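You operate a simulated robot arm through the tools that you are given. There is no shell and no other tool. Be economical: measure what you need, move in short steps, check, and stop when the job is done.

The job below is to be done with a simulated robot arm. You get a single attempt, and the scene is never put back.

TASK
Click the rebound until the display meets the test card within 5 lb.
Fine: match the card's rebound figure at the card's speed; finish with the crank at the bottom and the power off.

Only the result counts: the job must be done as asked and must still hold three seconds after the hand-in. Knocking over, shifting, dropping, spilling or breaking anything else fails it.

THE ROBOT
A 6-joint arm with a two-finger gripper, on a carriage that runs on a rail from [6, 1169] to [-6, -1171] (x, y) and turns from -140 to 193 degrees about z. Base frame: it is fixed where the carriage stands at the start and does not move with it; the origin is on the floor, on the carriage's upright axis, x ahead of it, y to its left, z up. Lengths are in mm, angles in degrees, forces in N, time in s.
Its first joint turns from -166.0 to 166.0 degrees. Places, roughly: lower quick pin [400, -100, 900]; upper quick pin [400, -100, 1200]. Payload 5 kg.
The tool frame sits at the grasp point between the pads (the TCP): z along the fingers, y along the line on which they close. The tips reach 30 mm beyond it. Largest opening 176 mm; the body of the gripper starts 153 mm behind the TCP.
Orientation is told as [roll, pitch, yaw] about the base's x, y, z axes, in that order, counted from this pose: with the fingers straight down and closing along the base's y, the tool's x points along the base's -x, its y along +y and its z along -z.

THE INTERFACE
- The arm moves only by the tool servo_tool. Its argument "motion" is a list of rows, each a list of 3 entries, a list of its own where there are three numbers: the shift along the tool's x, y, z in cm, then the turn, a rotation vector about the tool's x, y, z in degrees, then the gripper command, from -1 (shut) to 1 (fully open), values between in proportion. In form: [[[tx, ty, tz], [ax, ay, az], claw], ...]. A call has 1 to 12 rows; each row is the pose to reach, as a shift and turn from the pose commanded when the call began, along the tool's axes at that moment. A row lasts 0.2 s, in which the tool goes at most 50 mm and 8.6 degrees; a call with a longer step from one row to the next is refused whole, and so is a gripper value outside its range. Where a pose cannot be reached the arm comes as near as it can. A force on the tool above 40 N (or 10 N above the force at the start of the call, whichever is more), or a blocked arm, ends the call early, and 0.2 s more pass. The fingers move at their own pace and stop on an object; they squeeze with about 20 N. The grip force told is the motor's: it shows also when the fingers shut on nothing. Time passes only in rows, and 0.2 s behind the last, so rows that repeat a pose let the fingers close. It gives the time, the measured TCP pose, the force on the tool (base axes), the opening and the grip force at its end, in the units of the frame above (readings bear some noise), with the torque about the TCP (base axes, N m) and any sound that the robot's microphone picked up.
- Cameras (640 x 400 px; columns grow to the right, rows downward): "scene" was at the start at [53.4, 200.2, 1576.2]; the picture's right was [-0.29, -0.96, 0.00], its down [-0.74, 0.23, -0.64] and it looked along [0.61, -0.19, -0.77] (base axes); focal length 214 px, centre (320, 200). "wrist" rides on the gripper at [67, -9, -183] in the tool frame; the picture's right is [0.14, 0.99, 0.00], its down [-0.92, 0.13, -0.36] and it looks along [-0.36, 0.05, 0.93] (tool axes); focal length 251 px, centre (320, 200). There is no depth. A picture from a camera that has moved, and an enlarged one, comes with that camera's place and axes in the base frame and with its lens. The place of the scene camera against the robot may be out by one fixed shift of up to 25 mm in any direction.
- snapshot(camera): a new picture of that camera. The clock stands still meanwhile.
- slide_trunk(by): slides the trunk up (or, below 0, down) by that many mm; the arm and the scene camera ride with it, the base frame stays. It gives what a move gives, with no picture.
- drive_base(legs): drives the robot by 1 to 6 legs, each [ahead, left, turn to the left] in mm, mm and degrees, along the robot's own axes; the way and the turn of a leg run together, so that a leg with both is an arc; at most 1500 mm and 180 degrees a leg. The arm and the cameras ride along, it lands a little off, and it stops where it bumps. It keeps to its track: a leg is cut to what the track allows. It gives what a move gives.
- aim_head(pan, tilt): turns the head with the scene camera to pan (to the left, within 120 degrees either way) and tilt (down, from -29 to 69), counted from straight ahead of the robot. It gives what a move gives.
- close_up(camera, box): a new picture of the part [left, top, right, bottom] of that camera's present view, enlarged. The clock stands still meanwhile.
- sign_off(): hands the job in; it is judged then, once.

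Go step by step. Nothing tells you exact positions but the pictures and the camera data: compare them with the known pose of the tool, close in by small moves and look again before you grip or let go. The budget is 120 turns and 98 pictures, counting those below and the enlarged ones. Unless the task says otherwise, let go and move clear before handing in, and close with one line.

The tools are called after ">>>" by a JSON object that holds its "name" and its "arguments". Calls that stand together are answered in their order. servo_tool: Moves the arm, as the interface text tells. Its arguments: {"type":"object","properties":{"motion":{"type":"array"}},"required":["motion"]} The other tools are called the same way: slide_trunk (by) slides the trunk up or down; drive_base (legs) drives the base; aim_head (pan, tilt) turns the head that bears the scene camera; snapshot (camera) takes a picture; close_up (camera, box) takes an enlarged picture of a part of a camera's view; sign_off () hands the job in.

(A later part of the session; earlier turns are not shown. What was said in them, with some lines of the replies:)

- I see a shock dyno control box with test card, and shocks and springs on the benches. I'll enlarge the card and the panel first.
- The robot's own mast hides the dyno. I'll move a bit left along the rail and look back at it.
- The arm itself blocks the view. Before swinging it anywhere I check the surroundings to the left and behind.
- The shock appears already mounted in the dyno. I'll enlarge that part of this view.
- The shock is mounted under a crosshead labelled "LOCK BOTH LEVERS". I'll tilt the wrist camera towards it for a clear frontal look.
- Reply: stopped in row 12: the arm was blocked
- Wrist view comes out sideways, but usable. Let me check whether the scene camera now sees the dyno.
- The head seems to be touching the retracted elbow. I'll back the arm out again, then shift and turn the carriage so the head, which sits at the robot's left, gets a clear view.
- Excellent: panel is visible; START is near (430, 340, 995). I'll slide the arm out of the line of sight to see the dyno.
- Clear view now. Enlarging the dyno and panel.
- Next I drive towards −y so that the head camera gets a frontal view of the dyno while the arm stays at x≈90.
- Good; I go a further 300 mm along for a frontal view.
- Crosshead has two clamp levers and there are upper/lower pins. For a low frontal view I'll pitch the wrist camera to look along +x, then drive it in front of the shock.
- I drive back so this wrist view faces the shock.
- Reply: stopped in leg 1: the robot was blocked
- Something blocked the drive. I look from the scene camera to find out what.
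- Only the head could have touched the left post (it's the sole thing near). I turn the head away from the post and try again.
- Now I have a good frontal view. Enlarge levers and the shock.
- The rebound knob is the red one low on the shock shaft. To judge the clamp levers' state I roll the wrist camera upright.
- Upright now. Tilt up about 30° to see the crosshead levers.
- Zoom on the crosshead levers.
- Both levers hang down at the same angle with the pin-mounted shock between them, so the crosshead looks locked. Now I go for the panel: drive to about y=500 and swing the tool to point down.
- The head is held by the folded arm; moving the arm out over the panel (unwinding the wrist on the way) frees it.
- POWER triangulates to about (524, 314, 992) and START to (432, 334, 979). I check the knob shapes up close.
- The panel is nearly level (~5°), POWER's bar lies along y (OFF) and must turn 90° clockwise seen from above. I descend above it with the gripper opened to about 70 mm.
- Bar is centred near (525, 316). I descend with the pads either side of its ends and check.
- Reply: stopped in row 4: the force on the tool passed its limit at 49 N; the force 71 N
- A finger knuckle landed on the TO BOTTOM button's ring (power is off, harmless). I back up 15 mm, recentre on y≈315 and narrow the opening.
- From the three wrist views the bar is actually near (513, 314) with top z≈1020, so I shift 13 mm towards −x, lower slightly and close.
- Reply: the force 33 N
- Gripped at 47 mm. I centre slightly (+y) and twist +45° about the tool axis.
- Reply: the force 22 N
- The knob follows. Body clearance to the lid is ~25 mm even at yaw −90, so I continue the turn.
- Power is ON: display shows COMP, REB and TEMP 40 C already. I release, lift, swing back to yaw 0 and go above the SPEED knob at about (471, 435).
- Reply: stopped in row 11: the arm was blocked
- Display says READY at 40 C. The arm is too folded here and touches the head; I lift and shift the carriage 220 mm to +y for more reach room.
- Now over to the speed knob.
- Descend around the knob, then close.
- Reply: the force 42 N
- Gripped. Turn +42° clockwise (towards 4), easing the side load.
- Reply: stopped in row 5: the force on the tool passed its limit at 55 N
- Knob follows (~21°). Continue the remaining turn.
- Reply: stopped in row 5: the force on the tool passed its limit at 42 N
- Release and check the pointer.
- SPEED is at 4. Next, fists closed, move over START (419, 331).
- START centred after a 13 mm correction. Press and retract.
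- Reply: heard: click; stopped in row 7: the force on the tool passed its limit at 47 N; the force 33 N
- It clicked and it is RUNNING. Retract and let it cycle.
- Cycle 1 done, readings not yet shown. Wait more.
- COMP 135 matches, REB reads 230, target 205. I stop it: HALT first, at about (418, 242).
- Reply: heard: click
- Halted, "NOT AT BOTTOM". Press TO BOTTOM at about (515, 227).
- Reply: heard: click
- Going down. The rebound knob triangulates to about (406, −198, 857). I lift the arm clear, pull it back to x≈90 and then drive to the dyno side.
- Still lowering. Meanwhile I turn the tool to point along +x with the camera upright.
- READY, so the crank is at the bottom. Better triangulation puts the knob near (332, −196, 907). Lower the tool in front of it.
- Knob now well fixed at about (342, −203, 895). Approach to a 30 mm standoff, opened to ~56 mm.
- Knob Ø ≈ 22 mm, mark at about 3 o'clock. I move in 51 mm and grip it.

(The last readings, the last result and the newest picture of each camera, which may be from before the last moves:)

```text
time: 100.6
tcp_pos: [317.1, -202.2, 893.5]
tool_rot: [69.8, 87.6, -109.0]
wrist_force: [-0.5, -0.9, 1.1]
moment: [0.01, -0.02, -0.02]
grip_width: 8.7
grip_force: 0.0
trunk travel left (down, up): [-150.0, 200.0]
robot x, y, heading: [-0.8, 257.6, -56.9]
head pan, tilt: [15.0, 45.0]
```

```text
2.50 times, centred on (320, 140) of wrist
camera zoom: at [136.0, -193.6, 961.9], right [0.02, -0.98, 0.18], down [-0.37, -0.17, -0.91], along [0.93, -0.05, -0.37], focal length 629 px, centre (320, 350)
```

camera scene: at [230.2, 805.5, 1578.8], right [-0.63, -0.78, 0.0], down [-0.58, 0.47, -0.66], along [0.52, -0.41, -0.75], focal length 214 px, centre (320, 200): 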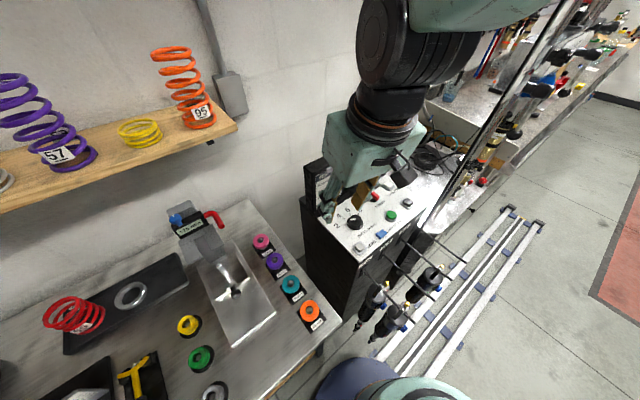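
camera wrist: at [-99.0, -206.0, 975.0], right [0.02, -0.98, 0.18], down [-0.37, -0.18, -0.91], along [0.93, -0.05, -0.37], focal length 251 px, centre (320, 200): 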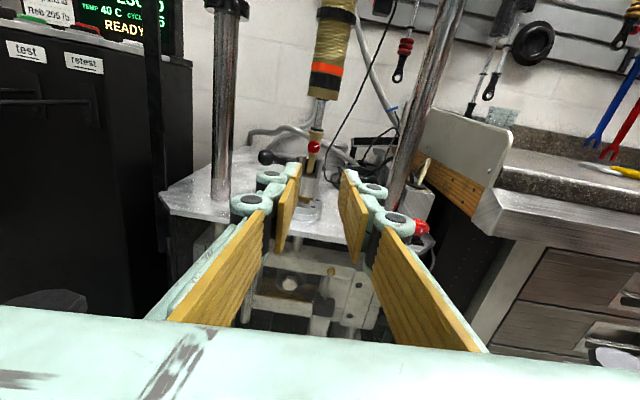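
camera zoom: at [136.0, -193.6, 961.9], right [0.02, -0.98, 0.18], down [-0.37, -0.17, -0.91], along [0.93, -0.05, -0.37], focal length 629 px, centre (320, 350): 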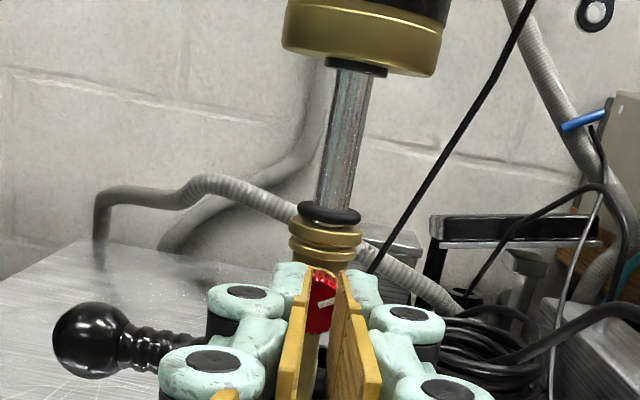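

The pads closed in front of the knob; open, advance 14 mm and close again.

>>> {"name": "servo_tool", "arguments": {"motion": [[[0, 0, 0], [0, 0, 0], -0.5], [[0, 0, 0], [0, 0, 0], -0.5], [[0, 0, 0.7], [0, 0, 0], -0.5], [[0, 0, 1.4], [0, 0, 0], -0.5], [[0, 0, 1.4], [0, 0, 0], -0.9], [[0, 0, 1.4], [0, 0, 0], -0.9], [[0, 0, 1.4], [0, 0, 0], -0.9]]}}

>>> {"name": "close_up", "arguments": {"camera": "wrist", "box": [250, 100, 390, 220]}}

```text
time: 102.2
tcp_pos: [330.9, -200.4, 895.3]
tool_rot: [69.8, 87.4, -109.0]
wrist_force: [-0.7, 3.3, -0.4]
moment: [-0.02, 0.12, 0.15]
grip_width: 21.5
grip_force: 20.3
trunk travel left (down, up): [-150.0, 200.0]
robot x, y, heading: [2.2, 255.4, -57.1]
head pan, tilt: [15.0, 45.0]
```

```text
3.33 times, centred on (320, 160) of wrist
camera zoom: at [149.0, -192.6, 963.0], right [0.02, -0.98, 0.18], down [-0.37, -0.17, -0.91], along [0.93, -0.05, -0.37], focal length 838 px, centre (320, 333)
```

zoom: 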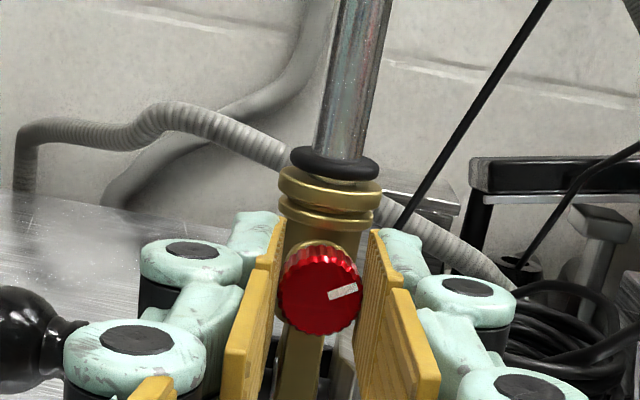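

Good grip on the knob. Turn it slowly counter-clockwise (softer) 16° and listen for clicks.

>>> {"name": "servo_tool", "arguments": {"motion": [[[0, 0, 0], [0, 0, -4], -0.9], [[0, 0, 0], [0, 0, -8], -0.9], [[0, 0, 0], [0, 0, -12], -0.9], [[0, 0, 0], [0, 0, -16], -0.9]]}}

>>> {"name": "close_up", "arguments": {"camera": "wrist", "box": [250, 100, 390, 220]}}

```text
time: 103.2
tcp_pos: [331.9, -199.4, 895.0]
tool_rot: [87.3, 71.5, -91.4]
wrist_force: [2.8, 5.4, 1.7]
moment: [0.01, -0.34, 0.25]
grip_width: 21.3
grip_force: 20.1
trunk travel left (down, up): [-150.0, 200.0]
robot x, y, heading: [4.2, 257.0, -57.0]
head pan, tilt: [15.0, 45.0]
```

```text
3.33 times, centred on (320, 160) of wrist
camera zoom: at [148.6, -174.4, 956.9], right [0.03, -0.9, 0.44], down [-0.37, -0.42, -0.83], along [0.93, -0.14, -0.34], focal length 838 px, centre (320, 333)
```

zoom: 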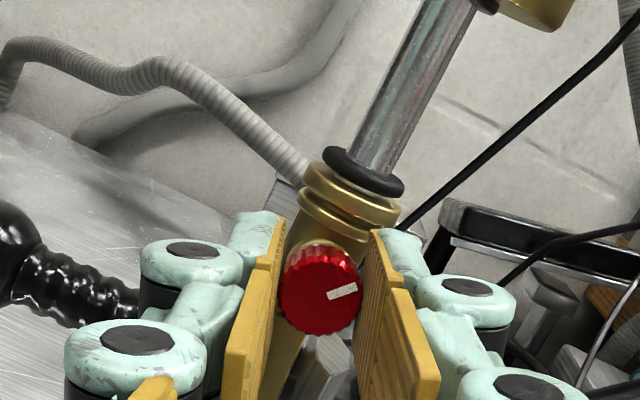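

It follows without slipping; no click yet. Continue in small steps.

>>> {"name": "servo_tool", "arguments": {"motion": [[[0, 0, 0], [0, 0, -4], -0.9], [[0, 0, 0], [0, 0, -8], -0.9]]}}

>>> {"name": "servo_tool", "arguments": {"motion": [[[0, 0, 0], [0, 0, -4], -0.9], [[0, 0, 0], [0, 0, -8], -0.9]]}}

```text
time: 103.8
tcp_pos: [330.6, -199.5, 894.9]
tool_rot: [88.0, 63.6, -90.7]
wrist_force: [7.4, 6.2, -1.0]
moment: [0.0, -0.17, 0.25]
grip_width: 21.5
grip_force: 19.9
trunk travel left (down, up): [-150.0, 200.0]
robot x, y, heading: [3.0, 254.1, -57.0]
head pan, tilt: [15.0, 45.0]
```

```text
time: 104.4
tcp_pos: [331.6, -199.8, 894.6]
tool_rot: [88.4, 55.6, -90.3]
wrist_force: [9.9, 7.3, -0.1]
moment: [0.02, -0.08, 0.29]
grip_width: 21.4
grip_force: 20.3
trunk travel left (down, up): [-150.0, 200.0]
robot x, y, heading: [-3.9, 256.0, -56.9]
head pan, tilt: [15.0, 45.0]
```

32° with no audible click. Open the pads slightly to see where the mark settles.

>>> {"name": "servo_tool", "arguments": {"motion": [[[0, 0, 0], [0, 0, 0], -0.6], [[0, 0, 0], [0, 0, 0], -0.6]]}}

>>> {"name": "close_up", "arguments": {"camera": "wrist", "box": [250, 100, 390, 220]}}

```text
time: 105.0
tcp_pos: [330.5, -201.0, 894.8]
tool_rot: [88.5, 55.6, -90.1]
wrist_force: [0.2, -0.2, 0.3]
moment: [0.02, 0.01, 0.0]
grip_width: 35.2
grip_force: 0.1
trunk travel left (down, up): [-150.0, 200.0]
robot x, y, heading: [1.2, 254.5, -56.8]
head pan, tilt: [15.0, 45.0]
```

```text
3.33 times, centred on (320, 160) of wrist
camera zoom: at [147.1, -159.5, 946.5], right [0.03, -0.74, 0.67], down [-0.36, -0.64, -0.68], along [0.93, -0.23, -0.28], focal length 838 px, centre (320, 333)
```

zoom: 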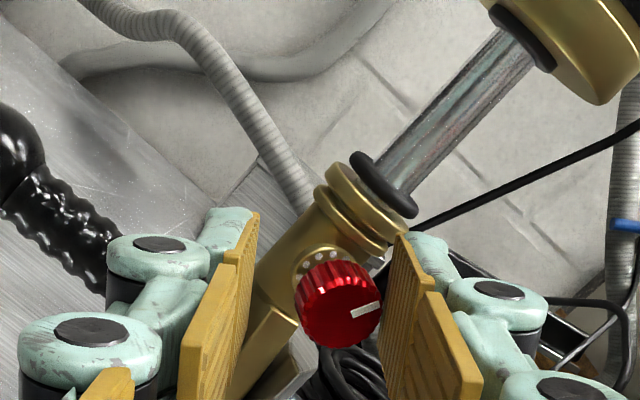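

White index dots show behind the knob; zoom in on them.

>>> {"name": "close_up", "arguments": {"camera": "wrist", "box": [300, 150, 350, 215]}}

```text
6.15 times, centred on (325, 182) of wrist
camera zoom: at [147.1, -159.5, 946.5], right [0.03, -0.74, 0.67], down [-0.36, -0.64, -0.68], along [0.93, -0.23, -0.28], focal length 1547 px, centre (289, 308)
```

zoom: 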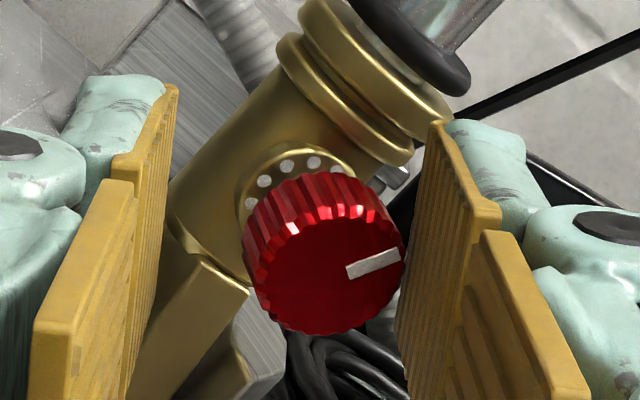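

Dots are ~30° apart, so that was about one click. I regrip and turn another ~29° (second click) before measuring.

>>> {"name": "servo_tool", "arguments": {"motion": [[[0, 0, 0], [0, 0, 0], -0.9], [[0, 0, 0], [0, 0, 0], -0.9], [[0, 0, 0], [0, 0, -5], -0.9], [[0, 0, 0], [0, 0, -10], -0.9], [[0, 0, 0], [0, 0, -15], -0.9], [[0, 0, 0], [0, 0, -20], -0.9], [[0, 0, 0], [0, 0, -25], -0.9], [[0, 0, 0], [0, 0, -29], -0.9], [[0, 0, 0], [0, 0, -29], -0.6], [[0, 0, 0], [0, 0, -29], -0.6], [[0, 0, 0], [0, 0, -29], -0.6]]}}

>>> {"name": "close_up", "arguments": {"camera": "wrist", "box": [300, 150, 350, 215]}}

```text
time: 107.4
tcp_pos: [331.8, -201.3, 894.4]
tool_rot: [88.9, 26.6, -89.3]
wrist_force: [-0.1, -0.3, 0.3]
moment: [0.0, 0.01, 0.02]
grip_width: 35.2
grip_force: 0.1
trunk travel left (down, up): [-150.0, 200.0]
robot x, y, heading: [-0.5, 253.1, -56.8]
head pan, tilt: [15.0, 45.0]
```

```text
6.15 times, centred on (325, 182) of wrist
camera zoom: at [148.0, -141.8, 917.0], right [0.02, -0.32, 0.95], down [-0.35, -0.89, -0.29], along [0.94, -0.32, -0.13], focal length 1547 px, centre (289, 308)
```

zoom: 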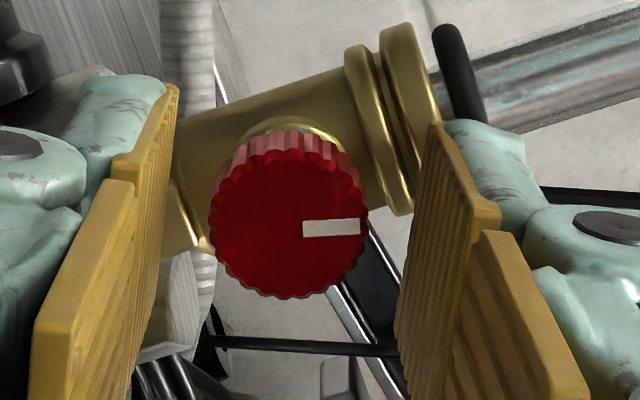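

By my reckoning the mark went 32° → 62° → 76°, so the second turn partly slipped or sprang back. I regrip and look before releasing.

>>> {"name": "servo_tool", "arguments": {"motion": [[[0, 0, 0], [0, 0, 0], -0.9], [[0, 0, 0], [0, 0, 0], -0.9], [[0, 0, 0], [0, 0, -4], -0.9], [[0, 0, 0], [0, 0, -8], -0.9], [[0, 0, 0], [0, 0, -12], -0.9], [[0, 0, 0], [0, 0, -16], -0.9]]}}

>>> {"name": "close_up", "arguments": {"camera": "wrist", "box": [300, 150, 350, 215]}}

```text
time: 108.8
tcp_pos: [331.7, -200.8, 893.2]
tool_rot: [89.0, 10.6, -89.0]
wrist_force: [12.1, -0.7, 0.0]
moment: [0.0, 0.09, -0.03]
grip_width: 21.3
grip_force: 19.9
trunk travel left (down, up): [-150.0, 200.0]
robot x, y, heading: [-0.6, 251.4, -56.9]
head pan, tilt: [15.0, 45.0]
```

```text
6.15 times, centred on (325, 182) of wrist
camera zoom: at [147.5, -138.5, 898.9], right [0.02, -0.05, 1.0], down [-0.34, -0.94, -0.04], along [0.94, -0.34, -0.03], focal length 1547 px, centre (289, 308)
```

zoom: 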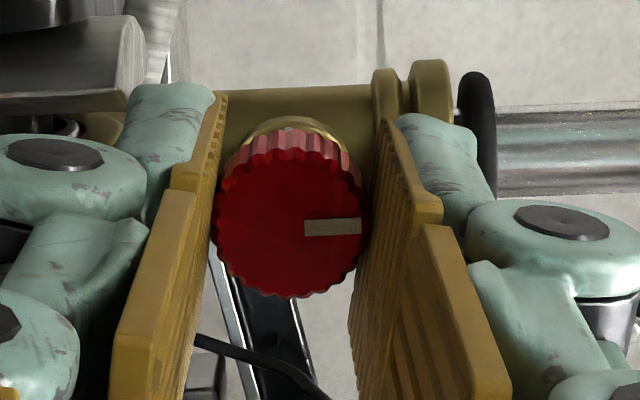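

The mark is at ~90° while held. Release and see whether it stays.

>>> {"name": "servo_tool", "arguments": {"motion": [[[0, 0, 0], [0, 0, 0], -0.6], [[0, 0, 0], [0, 0, 0], -0.6], [[0, 0, 0], [0, 0, 0], -0.6]]}}

>>> {"name": "close_up", "arguments": {"camera": "wrist", "box": [300, 150, 350, 215]}}

```text
time: 109.6
tcp_pos: [330.3, -201.4, 893.4]
tool_rot: [89.1, 10.6, -89.0]
wrist_force: [0.1, -0.7, 0.0]
moment: [0.01, 0.01, 0.0]
grip_width: 35.2
grip_force: 0.0
trunk travel left (down, up): [-150.0, 200.0]
robot x, y, heading: [-1.1, 253.4, -56.9]
head pan, tilt: [15.0, 45.0]
```

```text
6.15 times, centred on (325, 182) of wrist
camera zoom: at [146.9, -138.5, 899.0], right [0.02, -0.05, 1.0], down [-0.34, -0.94, -0.04], along [0.94, -0.34, -0.03], focal length 1547 px, centre (289, 308)
```

zoom: 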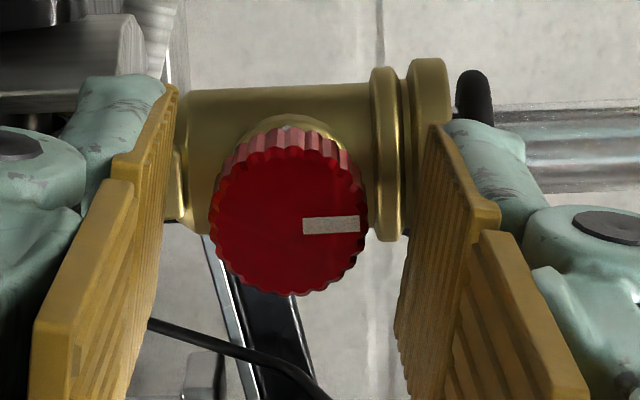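

It stays at ~90°: 59° from the start, about two clicks. Back out, raise, point the tool down and drive to the panel to measure.

>>> {"name": "servo_tool", "arguments": {"motion": [[[0, 0, -4], [0, 0, 0], -0.6], [[0, 0, -8], [0, 0, 0], -0.6], [[0, 0, -12.5], [0, 0, 0], -0.6], [[0, 0, -17], [0, 0, 0], -0.6], [[0, 0, -21.5], [0, 0, 0], -0.6], [[0, 0, -24], [0, 0, 0], -0.6], [[0, 4.5, -24], [0, 0, 0], -0.6], [[0, 9, -24], [0, 0, 0], -0.6], [[0, 13.5, -24], [0, 0, 0], -0.6], [[0, 18, -24], [0, 0, 0], -0.6], [[0, 22.5, -24], [0, 0, 0], -0.6], [[0, 27, -24], [0, 0, 0], -0.6]]}}

>>> {"name": "servo_tool", "arguments": {"motion": [[[0, 3, 0], [7.8, 0, 0], -1], [[0, 6, 0], [15.6, 0, 0], -1], [[0, 9, 0], [23.4, 0, 0], -1], [[0, 11, 0], [31.2, 0, 0], -1], [[0, 13, 0], [39, 0, 0], -1], [[0, 15, 0], [46.8, 0, 0], -1], [[0, 16, 0], [54.6, 0, 0], -1], [[0, 16, 0], [62.4, 0, 0], -1], [[0, 16, 0], [70.2, 0, 0], -1], [[0, 16, 0], [78, 0, 0], -1]]}}

>>> {"name": "drive_base", "arguments": {"legs": [[-385, 250, 0]]}}

```text
time: 112.2
tcp_pos: [97.6, -257.2, 1167.0]
tool_rot: [89.0, 10.8, -89.0]
wrist_force: [-0.9, -1.1, -0.6]
moment: [0.04, -0.09, 0.14]
grip_width: 35.4
grip_force: 0.0
trunk travel left (down, up): [-150.0, 200.0]
robot x, y, heading: [-0.8, 256.1, -56.8]
head pan, tilt: [15.0, 45.0]
```

```text
time: 114.4
tcp_pos: [97.5, -285.0, 1319.6]
tool_rot: [11.0, 10.6, -89.0]
wrist_force: [0.3, 0.3, -0.2]
moment: [0.02, -0.08, -0.02]
grip_width: 0.1
grip_force: 20.0
trunk travel left (down, up): [-150.0, 200.0]
robot x, y, heading: [1.1, 252.4, -56.9]
head pan, tilt: [15.0, 45.0]
```

```text
time: 117.2
tcp_pos: [93.4, 176.2, 1321.0]
tool_rot: [11.1, 10.6, -89.9]
wrist_force: [0.0, 0.6, -0.4]
moment: [0.02, 0.03, 0.01]
grip_width: 0.0
grip_force: 20.0
trunk travel left (down, up): [-150.0, 200.0]
robot x, y, heading: [6.1, 718.3, -57.7]
head pan, tilt: [15.0, 45.0]
```

Now over to START and down to 55 mm above it.

>>> {"name": "servo_tool", "arguments": {"motion": [[[2.04, 4.21, 1.2], [0, 0, 0], -1], [[4.07, 8.43, 2.4], [0, 0, 0], -1], [[6.1, 12.64, 3.6], [0, 0, 0], -1], [[8.14, 16.86, 4.8], [0, 0, 0], -1], [[10.2, 21.07, 6], [0, 0, 0], -1], [[12.2, 25.3, 7.2], [0, 0, 0], -1], [[14.25, 29.5, 8.4], [0, 0, 0], -1], [[13.4, 28.6, 12.86], [0, 0, 0], -1], [[12.55, 27.7, 17.3], [0, 0, 0], -1], [[11.7, 26.9, 21.8], [0, 0, 0], -1], [[10.9, 26, 26.2], [0, 0, 0], -1], [[10, 25.2, 30.7], [0, 0, 0], -1]]}}

>>> {"name": "snapshot", "arguments": {"camera": "wrist"}}

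```text
time: 119.8
tcp_pos: [398.0, 318.0, 1091.6]
tool_rot: [11.1, 10.5, -89.9]
wrist_force: [-0.1, 0.6, 0.3]
moment: [-0.1, -0.05, -0.04]
grip_width: 0.1
grip_force: 19.7
trunk travel left (down, up): [-150.0, 200.0]
robot x, y, heading: [3.6, 715.7, -57.5]
head pan, tilt: [15.0, 45.0]
```

```text
23 pictures are left
camera wrist: at [354.1, 350.5, 1277.4], right [0.97, 0.1, 0.21], down [0.06, -0.98, 0.2], along [0.23, -0.19, -0.96], focal length 251 px, centre (320, 200)
```

wrist: 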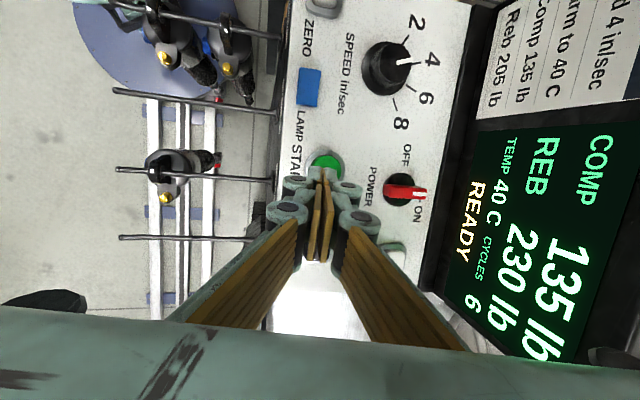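

Aligned. Press START, retract and wait in place; I can read the display from the wrist camera here.

>>> {"name": "servo_tool", "arguments": {"motion": [[[0.3, 0.3, 3], [0, 0, 0], -1], [[0.3, 0.3, 4.5], [0, 0, 0], -1], [[0.3, 0.3, 5.1], [0, 0, 0], -1], [[0.3, 0.3, 5.6], [0, 0, 0], -1], [[0.3, 0.3, 6], [0, 0, 0], -1], [[0.3, 0.3, 6.2], [0, 0, 0], -1], [[0.3, 0.3, 3], [0, 0, 0], -1], [[0.3, 0.3, 0], [0, 0, 0], -1]]}}

>>> {"name": "servo_tool", "arguments": {"motion": [[[0, 0, 0], [0, 0, 0], -1], [[0, 0, 0], [0, 0, 0], -1], [[0, 0, 0], [0, 0, 0], -1], [[0, 0, 0], [0, 0, 0], -1], [[0, 0, 0], [0, 0, 0], -1], [[0, 0, 0], [0, 0, 0], -1], [[0, 0, 0], [0, 0, 0], -1], [[0, 0, 0], [0, 0, 0], -1], [[0, 0, 0], [0, 0, 0], -1], [[0, 0, 0], [0, 0, 0], -1], [[0, 0, 0], [0, 0, 0], -1], [[0, 0, 0], [0, 0, 0], -1]]}}

>>> {"name": "servo_tool", "arguments": {"motion": [[[0, 0, 0], [0, 0, 0], -1], [[0, 0, 0], [0, 0, 0], -1], [[0, 0, 0], [0, 0, 0], -1], [[0, 0, 0], [0, 0, 0], -1], [[0, 0, 0], [0, 0, 0], -1], [[0, 0, 0], [0, 0, 0], -1], [[0, 0, 0], [0, 0, 0], -1], [[0, 0, 0], [0, 0, 0], -1], [[0, 0, 0], [0, 0, 0], -1], [[0, 0, 0], [0, 0, 0], -1], [[0, 0, 0], [0, 0, 0], -1], [[0, 0, 0], [0, 0, 0], -1]]}}

>>> {"name": "snapshot", "arguments": {"camera": "wrist"}}

```text
time: 121.1
tcp_pos: [412.4, 332.8, 1037.5]
tool_rot: [11.4, 10.3, -90.1]
wrist_force: [-8.3, 1.5, 26.9]
moment: [-0.21, 0.25, -0.09]
grip_width: 0.0
grip_force: 19.5
trunk travel left (down, up): [-150.0, 200.0]
robot x, y, heading: [5.1, 719.4, -57.8]
head pan, tilt: [15.0, 45.0]
heard: click
stopped in row 6: the force on the tool passed its limit at 44 N (the readings are from after the stop); the commanded pose is now the measured one
```

```text
time: 122.3
tcp_pos: [413.7, 332.9, 1037.0]
tool_rot: [11.5, 10.3, -89.9]
wrist_force: [-6.0, 2.3, 25.8]
moment: [-0.22, 0.26, -0.07]
grip_width: 0.0
grip_force: 19.7
trunk travel left (down, up): [-150.0, 200.0]
robot x, y, heading: [3.9, 717.5, -57.6]
head pan, tilt: [15.0, 45.0]
stopped in row 6: the force on the tool passed its limit at 40 N (the readings are from after the stop); the commanded pose is now the measured one
```

```text
time: 124.9
tcp_pos: [413.4, 333.4, 1038.0]
tool_rot: [11.4, 10.3, -90.0]
wrist_force: [0.2, -2.5, 39.1]
moment: [-0.48, 0.06, 0.02]
grip_width: 0.0
grip_force: 19.8
trunk travel left (down, up): [-150.0, 200.0]
robot x, y, heading: [6.0, 717.1, -57.7]
head pan, tilt: [15.0, 45.0]
```

```text
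22 pictures are left
camera wrist: at [369.1, 366.4, 1222.9], right [0.97, 0.1, 0.22], down [0.06, -0.98, 0.21], along [0.23, -0.19, -0.95], focal length 251 px, centre (320, 200)
```

wrist: 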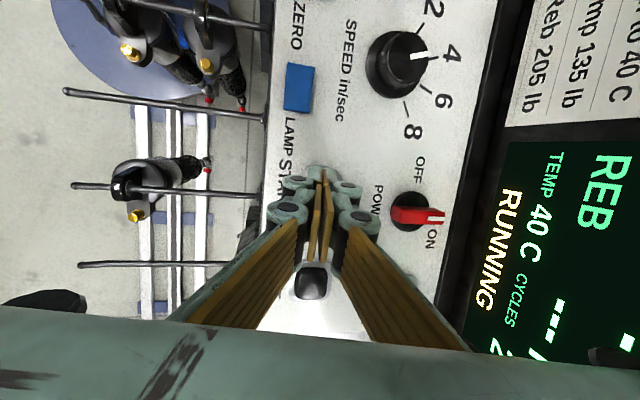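

Running, cycle 2. Lift off and wait for the reading.

>>> {"name": "servo_tool", "arguments": {"motion": [[[0, 0, -3], [0, 0, 0], -1], [[0, 0, -5.5], [0, 0, 0], -1], [[0, 0, -5.5], [0, 0, 0], -1], [[0, 0, -5.5], [0, 0, 0], -1], [[0, 0, -5.5], [0, 0, 0], -1], [[0, 0, -5.5], [0, 0, 0], -1], [[0, 0, -5.5], [0, 0, 0], -1], [[0, 0, -5.5], [0, 0, 0], -1], [[0, 0, -5.5], [0, 0, 0], -1], [[0, 0, -5.5], [0, 0, 0], -1], [[0, 0, -5.5], [0, 0, 0], -1], [[0, 0, -5.5], [0, 0, 0], -1]]}}

>>> {"name": "snapshot", "arguments": {"camera": "wrist"}}

```text
time: 127.5
tcp_pos: [404.2, 322.9, 1089.9]
tool_rot: [11.2, 10.3, -89.9]
wrist_force: [0.1, 0.5, 0.0]
moment: [0.01, -0.01, 0.02]
grip_width: 0.0
grip_force: 20.2
trunk travel left (down, up): [-150.0, 200.0]
robot x, y, heading: [2.2, 718.5, -57.8]
head pan, tilt: [15.0, 45.0]
```

```text
21 pictures are left
camera wrist: at [359.1, 355.4, 1276.4], right [0.97, 0.1, 0.22], down [0.06, -0.98, 0.21], along [0.23, -0.19, -0.95], focal length 251 px, centre (320, 200)
```

wrist: 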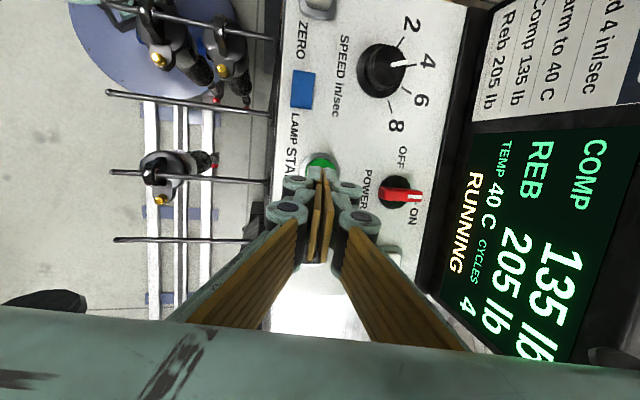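

REB reads 205 lb at speed 4, 40 C: matches the card. Now HALT.

>>> {"name": "servo_tool", "arguments": {"motion": [[[-3.2, 0.05, -0.6], [0, 0, 0], -1], [[-6.4, 0.1, -1.2], [0, 0, 0], -1], [[-9.4, 0.14, -1], [0, 0, 0], -1], [[-9.4, 0.14, 1.5], [0, 0, 0], -1], [[-9.4, 0.14, 2.8], [0, 0, 0], -1], [[-9.4, 0.14, 3.4], [0, 0, 0], -1], [[-9.4, 0.14, 3.9], [0, 0, 0], -1], [[-9.4, 0.14, 4.3], [0, 0, 0], -1], [[-9.4, 0.14, 1], [0, 0, 0], -1], [[-9.4, 0.14, -2], [0, 0, 0], -1]]}}

>>> {"name": "snapshot", "arguments": {"camera": "wrist"}}

```text
time: 129.3
tcp_pos: [411.5, 236.8, 1036.8]
tool_rot: [11.5, 10.1, -90.0]
wrist_force: [-8.9, 2.8, 28.0]
moment: [-0.17, 0.25, -0.09]
grip_width: 0.0
grip_force: 20.3
trunk travel left (down, up): [-150.0, 200.0]
robot x, y, heading: [1.3, 715.2, -57.8]
head pan, tilt: [15.0, 45.0]
heard: click
stopped in row 8: the force on the tool passed its limit at 50 N (the readings are from after the stop); the commanded pose is now the measured one
```

```text
20 pictures are left
camera wrist: at [366.0, 271.4, 1222.4], right [0.97, 0.1, 0.22], down [0.05, -0.98, 0.21], along [0.23, -0.19, -0.95], focal length 251 px, centre (320, 200)
```

wrist: 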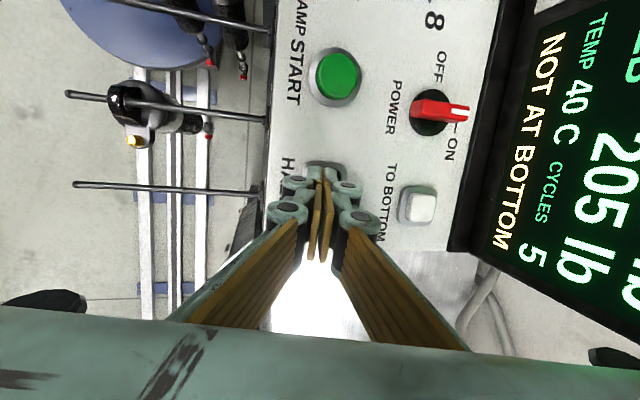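

Halted at 205. Next, TO BOTTOM at (517, 228).

>>> {"name": "servo_tool", "arguments": {"motion": [[[0, 0, -2.5], [0, 0, 0], -1], [[0, 0, -5], [0, 0, 0], -1], [[-0.5, 3.3, -4.5], [0, 0, 0], -1], [[-0.9, 6.6, -4], [0, 0, 0], -1], [[-1.38, 9.85, -3.3], [0, 0, 0], -1], [[-1.38, 9.85, -1], [0, 0, 0], -1], [[-1.38, 9.85, 0.5], [0, 0, 0], -1], [[-1.38, 9.85, 1.1], [0, 0, 0], -1], [[-1.38, 9.85, 1.6], [0, 0, 0], -1], [[-1.38, 9.85, 2.0], [0, 0, 0], -1], [[-1.38, 9.85, -1], [0, 0, 0], -1], [[-1.38, 9.85, -5], [0, 0, 0], -1]]}}

>>> {"name": "snapshot", "arguments": {"camera": "wrist"}}

```text
time: 131.9
tcp_pos: [497.1, 213.7, 1100.8]
tool_rot: [11.4, 10.1, -89.9]
wrist_force: [-0.8, 0.8, 0.7]
moment: [0.04, -0.04, 0.01]
grip_width: 0.0
grip_force: 19.8
trunk travel left (down, up): [-150.0, 200.0]
robot x, y, heading: [3.2, 717.1, -58.1]
head pan, tilt: [15.0, 45.0]
heard: click
```

```text
19 pictures are left
camera wrist: at [452.4, 247.0, 1287.8], right [0.97, 0.1, 0.22], down [0.06, -0.98, 0.21], along [0.23, -0.19, -0.95], focal length 251 px, centre (320, 200)
```

wrist: 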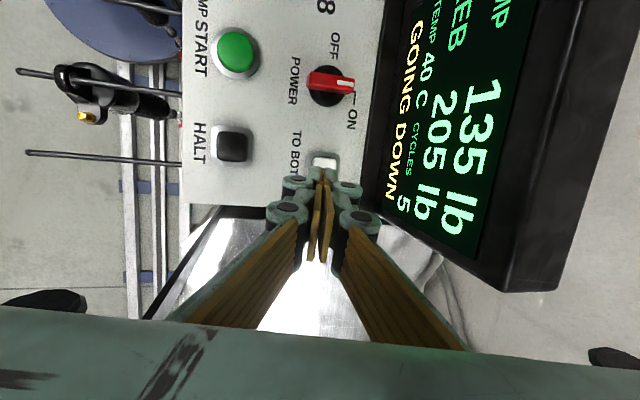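

Going down. Meanwhile move over POWER, straighten the tilt and open to ~60 mm; then wait.

>>> {"name": "servo_tool", "arguments": {"motion": [[[0, 0, -2], [0, -2, 0], -1], [[2.5, 0, -1.5], [0, -4, 0], -1], [[5, -0.1, -0.5], [0, -6, 0], -0.32], [[7.5, -0.1, 0.4], [0, -8, 0], -0.32], [[10, -0.2, 0.9], [0, -10.2, 0], -0.32], [[10, -0.2, 0.9], [0, -10.2, 0], -0.32], [[10, -0.2, 0.9], [0, -10.2, 0], -0.32], [[10, -0.2, 0.9], [0, -10.2, 0], -0.32], [[10, -0.2, 0.9], [0, -10.2, 0], -0.32], [[10, -0.2, 0.9], [0, -10.2, 0], -0.32], [[10, -0.2, 0.9], [0, -10.2, 0], -0.32], [[10, -0.2, 0.9], [0, -10.2, 0], -0.32]]}}

>>> {"name": "servo_tool", "arguments": {"motion": [[[0, 0, 0], [0, 0, 0], -0.32], [[0, 0, 0], [0, 0, 0], -0.32], [[0, 0, 0], [0, 0, 0], -0.32], [[0, 0, 0], [0, 0, 0], -0.32], [[0, 0, 0], [0, 0, 0], -0.32], [[0, 0, 0], [0, 0, 0], -0.32], [[0, 0, 0], [0, 0, 0], -0.32], [[0, 0, 0], [0, 0, 0], -0.32], [[0, 0, 0], [0, 0, 0], -0.32], [[0, 0, 0], [0, 0, 0], -0.32]]}}

>>> {"name": "snapshot", "arguments": {"camera": "wrist"}}

```text
time: 134.5
tcp_pos: [499.7, 312.9, 1108.2]
tool_rot: [11.2, 0.2, -92.0]
wrist_force: [-0.2, -1.4, 0.3]
moment: [-0.01, 0.02, 0.03]
grip_width: 59.6
grip_force: 0.1
trunk travel left (down, up): [-150.0, 200.0]
robot x, y, heading: [7.0, 714.4, -57.7]
head pan, tilt: [15.0, 45.0]
```

```text
time: 136.7
tcp_pos: [499.6, 313.3, 1107.4]
tool_rot: [11.1, 0.2, -92.0]
wrist_force: [0.7, -0.6, -0.5]
moment: [0.01, 0.01, 0.0]
grip_width: 59.7
grip_force: 0.2
trunk travel left (down, up): [-150.0, 200.0]
robot x, y, heading: [4.9, 712.1, -57.9]
head pan, tilt: [15.0, 45.0]
```

```text
18 pictures are left
camera wrist: at [457.4, 379.6, 1285.4], right [0.98, 0.1, 0.19], down [0.02, -0.93, 0.38], along [0.22, -0.36, -0.91], focal length 251 px, centre (320, 200)
```

wrist: 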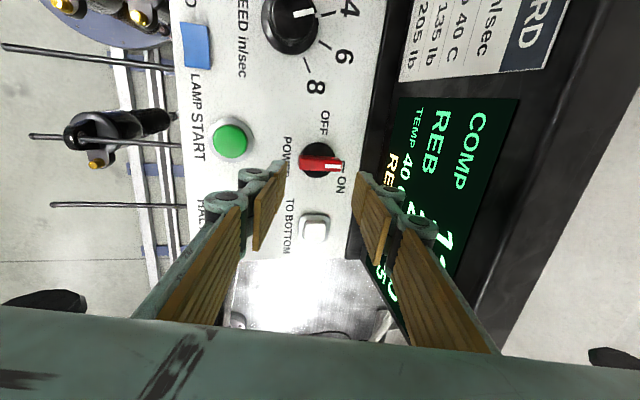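

Display shows READY again (crank at bottom). Descend on the POWER bar and grip.

>>> {"name": "servo_tool", "arguments": {"motion": [[[0.4, 0, 2], [0, 0, 0], -0.32], [[0.4, 0, 4], [0, 0, 0], -0.32], [[0.4, 0, 5.6], [0, 0, 0], -0.32], [[0.4, 0, 6.9], [0, 0, 0], -0.32], [[0.4, 0, 6.9], [0, 0, 0], -0.6], [[0.4, 0, 6.9], [0, 0, 0], -0.6], [[0.4, 0, 6.9], [0, 0, 0], -0.6]]}}

>>> {"name": "snapshot", "arguments": {"camera": "wrist"}}

```text
time: 138.3
tcp_pos: [511.8, 314.5, 1039.2]
tool_rot: [11.2, 0.2, -91.9]
wrist_force: [-1.9, 0.1, -8.4]
moment: [-0.48, 0.56, 0.37]
grip_width: 50.1
grip_force: 44.9
trunk travel left (down, up): [-150.0, 200.0]
robot x, y, heading: [6.9, 720.0, -57.9]
head pan, tilt: [15.0, 45.0]
```

```text
17 pictures are left
camera wrist: at [470.0, 382.2, 1217.4], right [0.98, 0.1, 0.19], down [0.02, -0.93, 0.38], along [0.22, -0.36, -0.91], focal length 251 px, centre (320, 200)
```

wrist: 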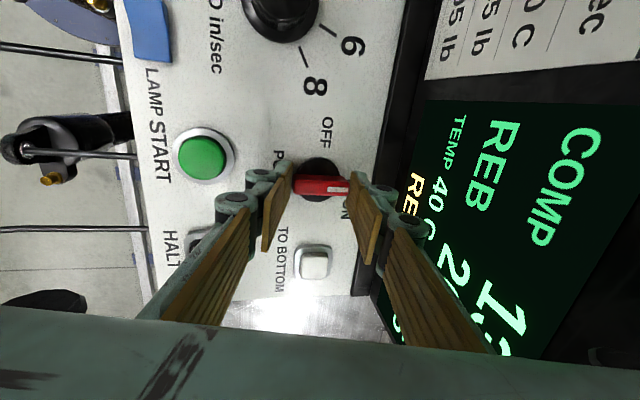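

Bar gripped. Twist back −90° to OFF.

>>> {"name": "servo_tool", "arguments": {"motion": [[[0, 0, 0], [0, 0, -8], -0.6], [[0, 0, 0], [0, 0, -16], -0.6], [[0, 0, 0], [0, 0, -24], -0.6], [[0, 0, 0], [0, 0, -32], -0.6], [[0, 0, 0], [0, 0, -40], -0.6], [[0, 0, 0], [0, 0, -48], -0.6], [[0, 0, 0], [0, 0, -56], -0.6], [[0, 0, 0], [0, 0, -64], -0.6], [[0, 0, 0], [0, 0, -72], -0.6], [[0, 0, 0], [0, 0, -80], -0.6], [[0, 0, 0], [0, 0, -87], -0.6], [[0, 0, 0], [0, 0, -92], -0.6]]}}

>>> {"name": "snapshot", "arguments": {"camera": "wrist"}}

```text
time: 140.9
tcp_pos: [512.8, 315.9, 1041.1]
tool_rot: [-0.2, -11.1, 0.1]
wrist_force: [2.9, 8.1, -0.3]
moment: [0.75, 0.11, -0.75]
grip_width: 47.4
grip_force: 44.9
trunk travel left (down, up): [-150.0, 200.0]
robot x, y, heading: [1.0, 718.5, -57.8]
head pan, tilt: [15.0, 45.0]
```

```text
16 pictures are left
camera wrist: at [411.9, 306.6, 1206.9], right [-0.14, 0.99, -0.03], down [0.84, 0.13, 0.53], along [0.53, 0.05, -0.84], focal length 251 px, centre (320, 200)
```

wrist: 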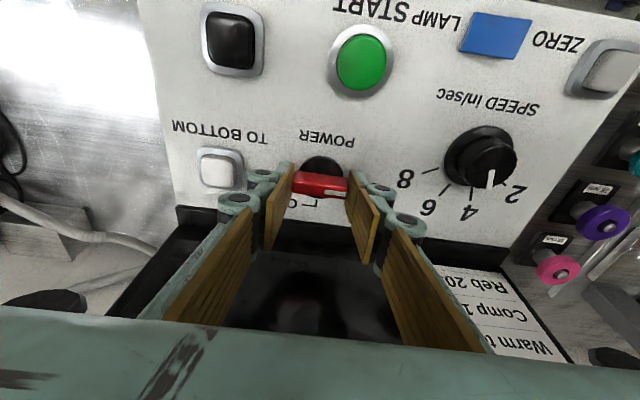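

Display is dark: power off. Release gently and move clear.

>>> {"name": "servo_tool", "arguments": {"motion": [[[0, 0, 0], [0, 0, 0], -0.36], [[0, 0, 0], [0, 0, 0], -0.36], [[0, 0, -2], [0, 0, 0], -0.36], [[0, 0, -6], [0, 0, 0], -0.36], [[0, 0, -10], [0, 0, 0], -0.36], [[0, 0, -14.5], [0, 0, 0], -0.36], [[0, 0, -19], [0, 0, 0], -0.36]]}}

>>> {"name": "snapshot", "arguments": {"camera": "wrist"}}

>>> {"name": "snapshot", "arguments": {"camera": "scene"}}

```text
time: 142.5
tcp_pos: [473.6, 313.9, 1225.8]
tool_rot: [-0.2, -11.1, 0.1]
wrist_force: [0.4, -0.3, -0.5]
moment: [0.07, 0.08, -0.01]
grip_width: 56.3
grip_force: 0.0
trunk travel left (down, up): [-150.0, 200.0]
robot x, y, heading: [2.1, 718.3, -57.7]
head pan, tilt: [15.0, 45.0]
```

```text
15 pictures are left
camera wrist: at [373.5, 304.0, 1392.5], right [-0.13, 0.99, -0.03], down [0.84, 0.13, 0.53], along [0.53, 0.05, -0.84], focal length 251 px, centre (320, 200)
```

wrist: 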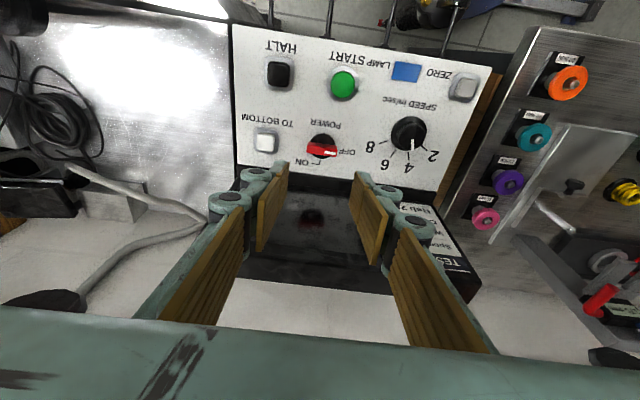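

```text
14 pictures are left
camera scene: at [231.0, 803.6, 1583.8], right [-0.68, -0.73, 0.0], down [-0.52, 0.48, -0.71], along [0.52, -0.48, -0.71], focal length 214 px, centre (320, 200)
```

scene: 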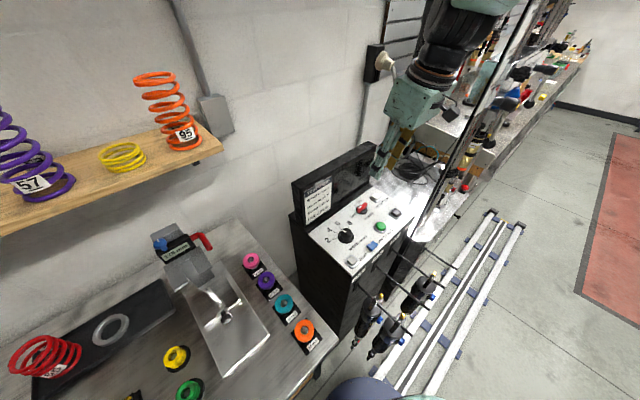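

The power switch is at OFF with the screen dark, the speed is at 4, the crank is at the bottom, and the arm is clear of everything, so I'm handing in.

>>> {"name": "sign_off", "arguments": {}}

```text
The job is handed in.
```

The rebound now reads 205 lb on the display (started at 230), matching the test card at 4 in/sec and 40 C; the crank is at the bottom and the power is off.
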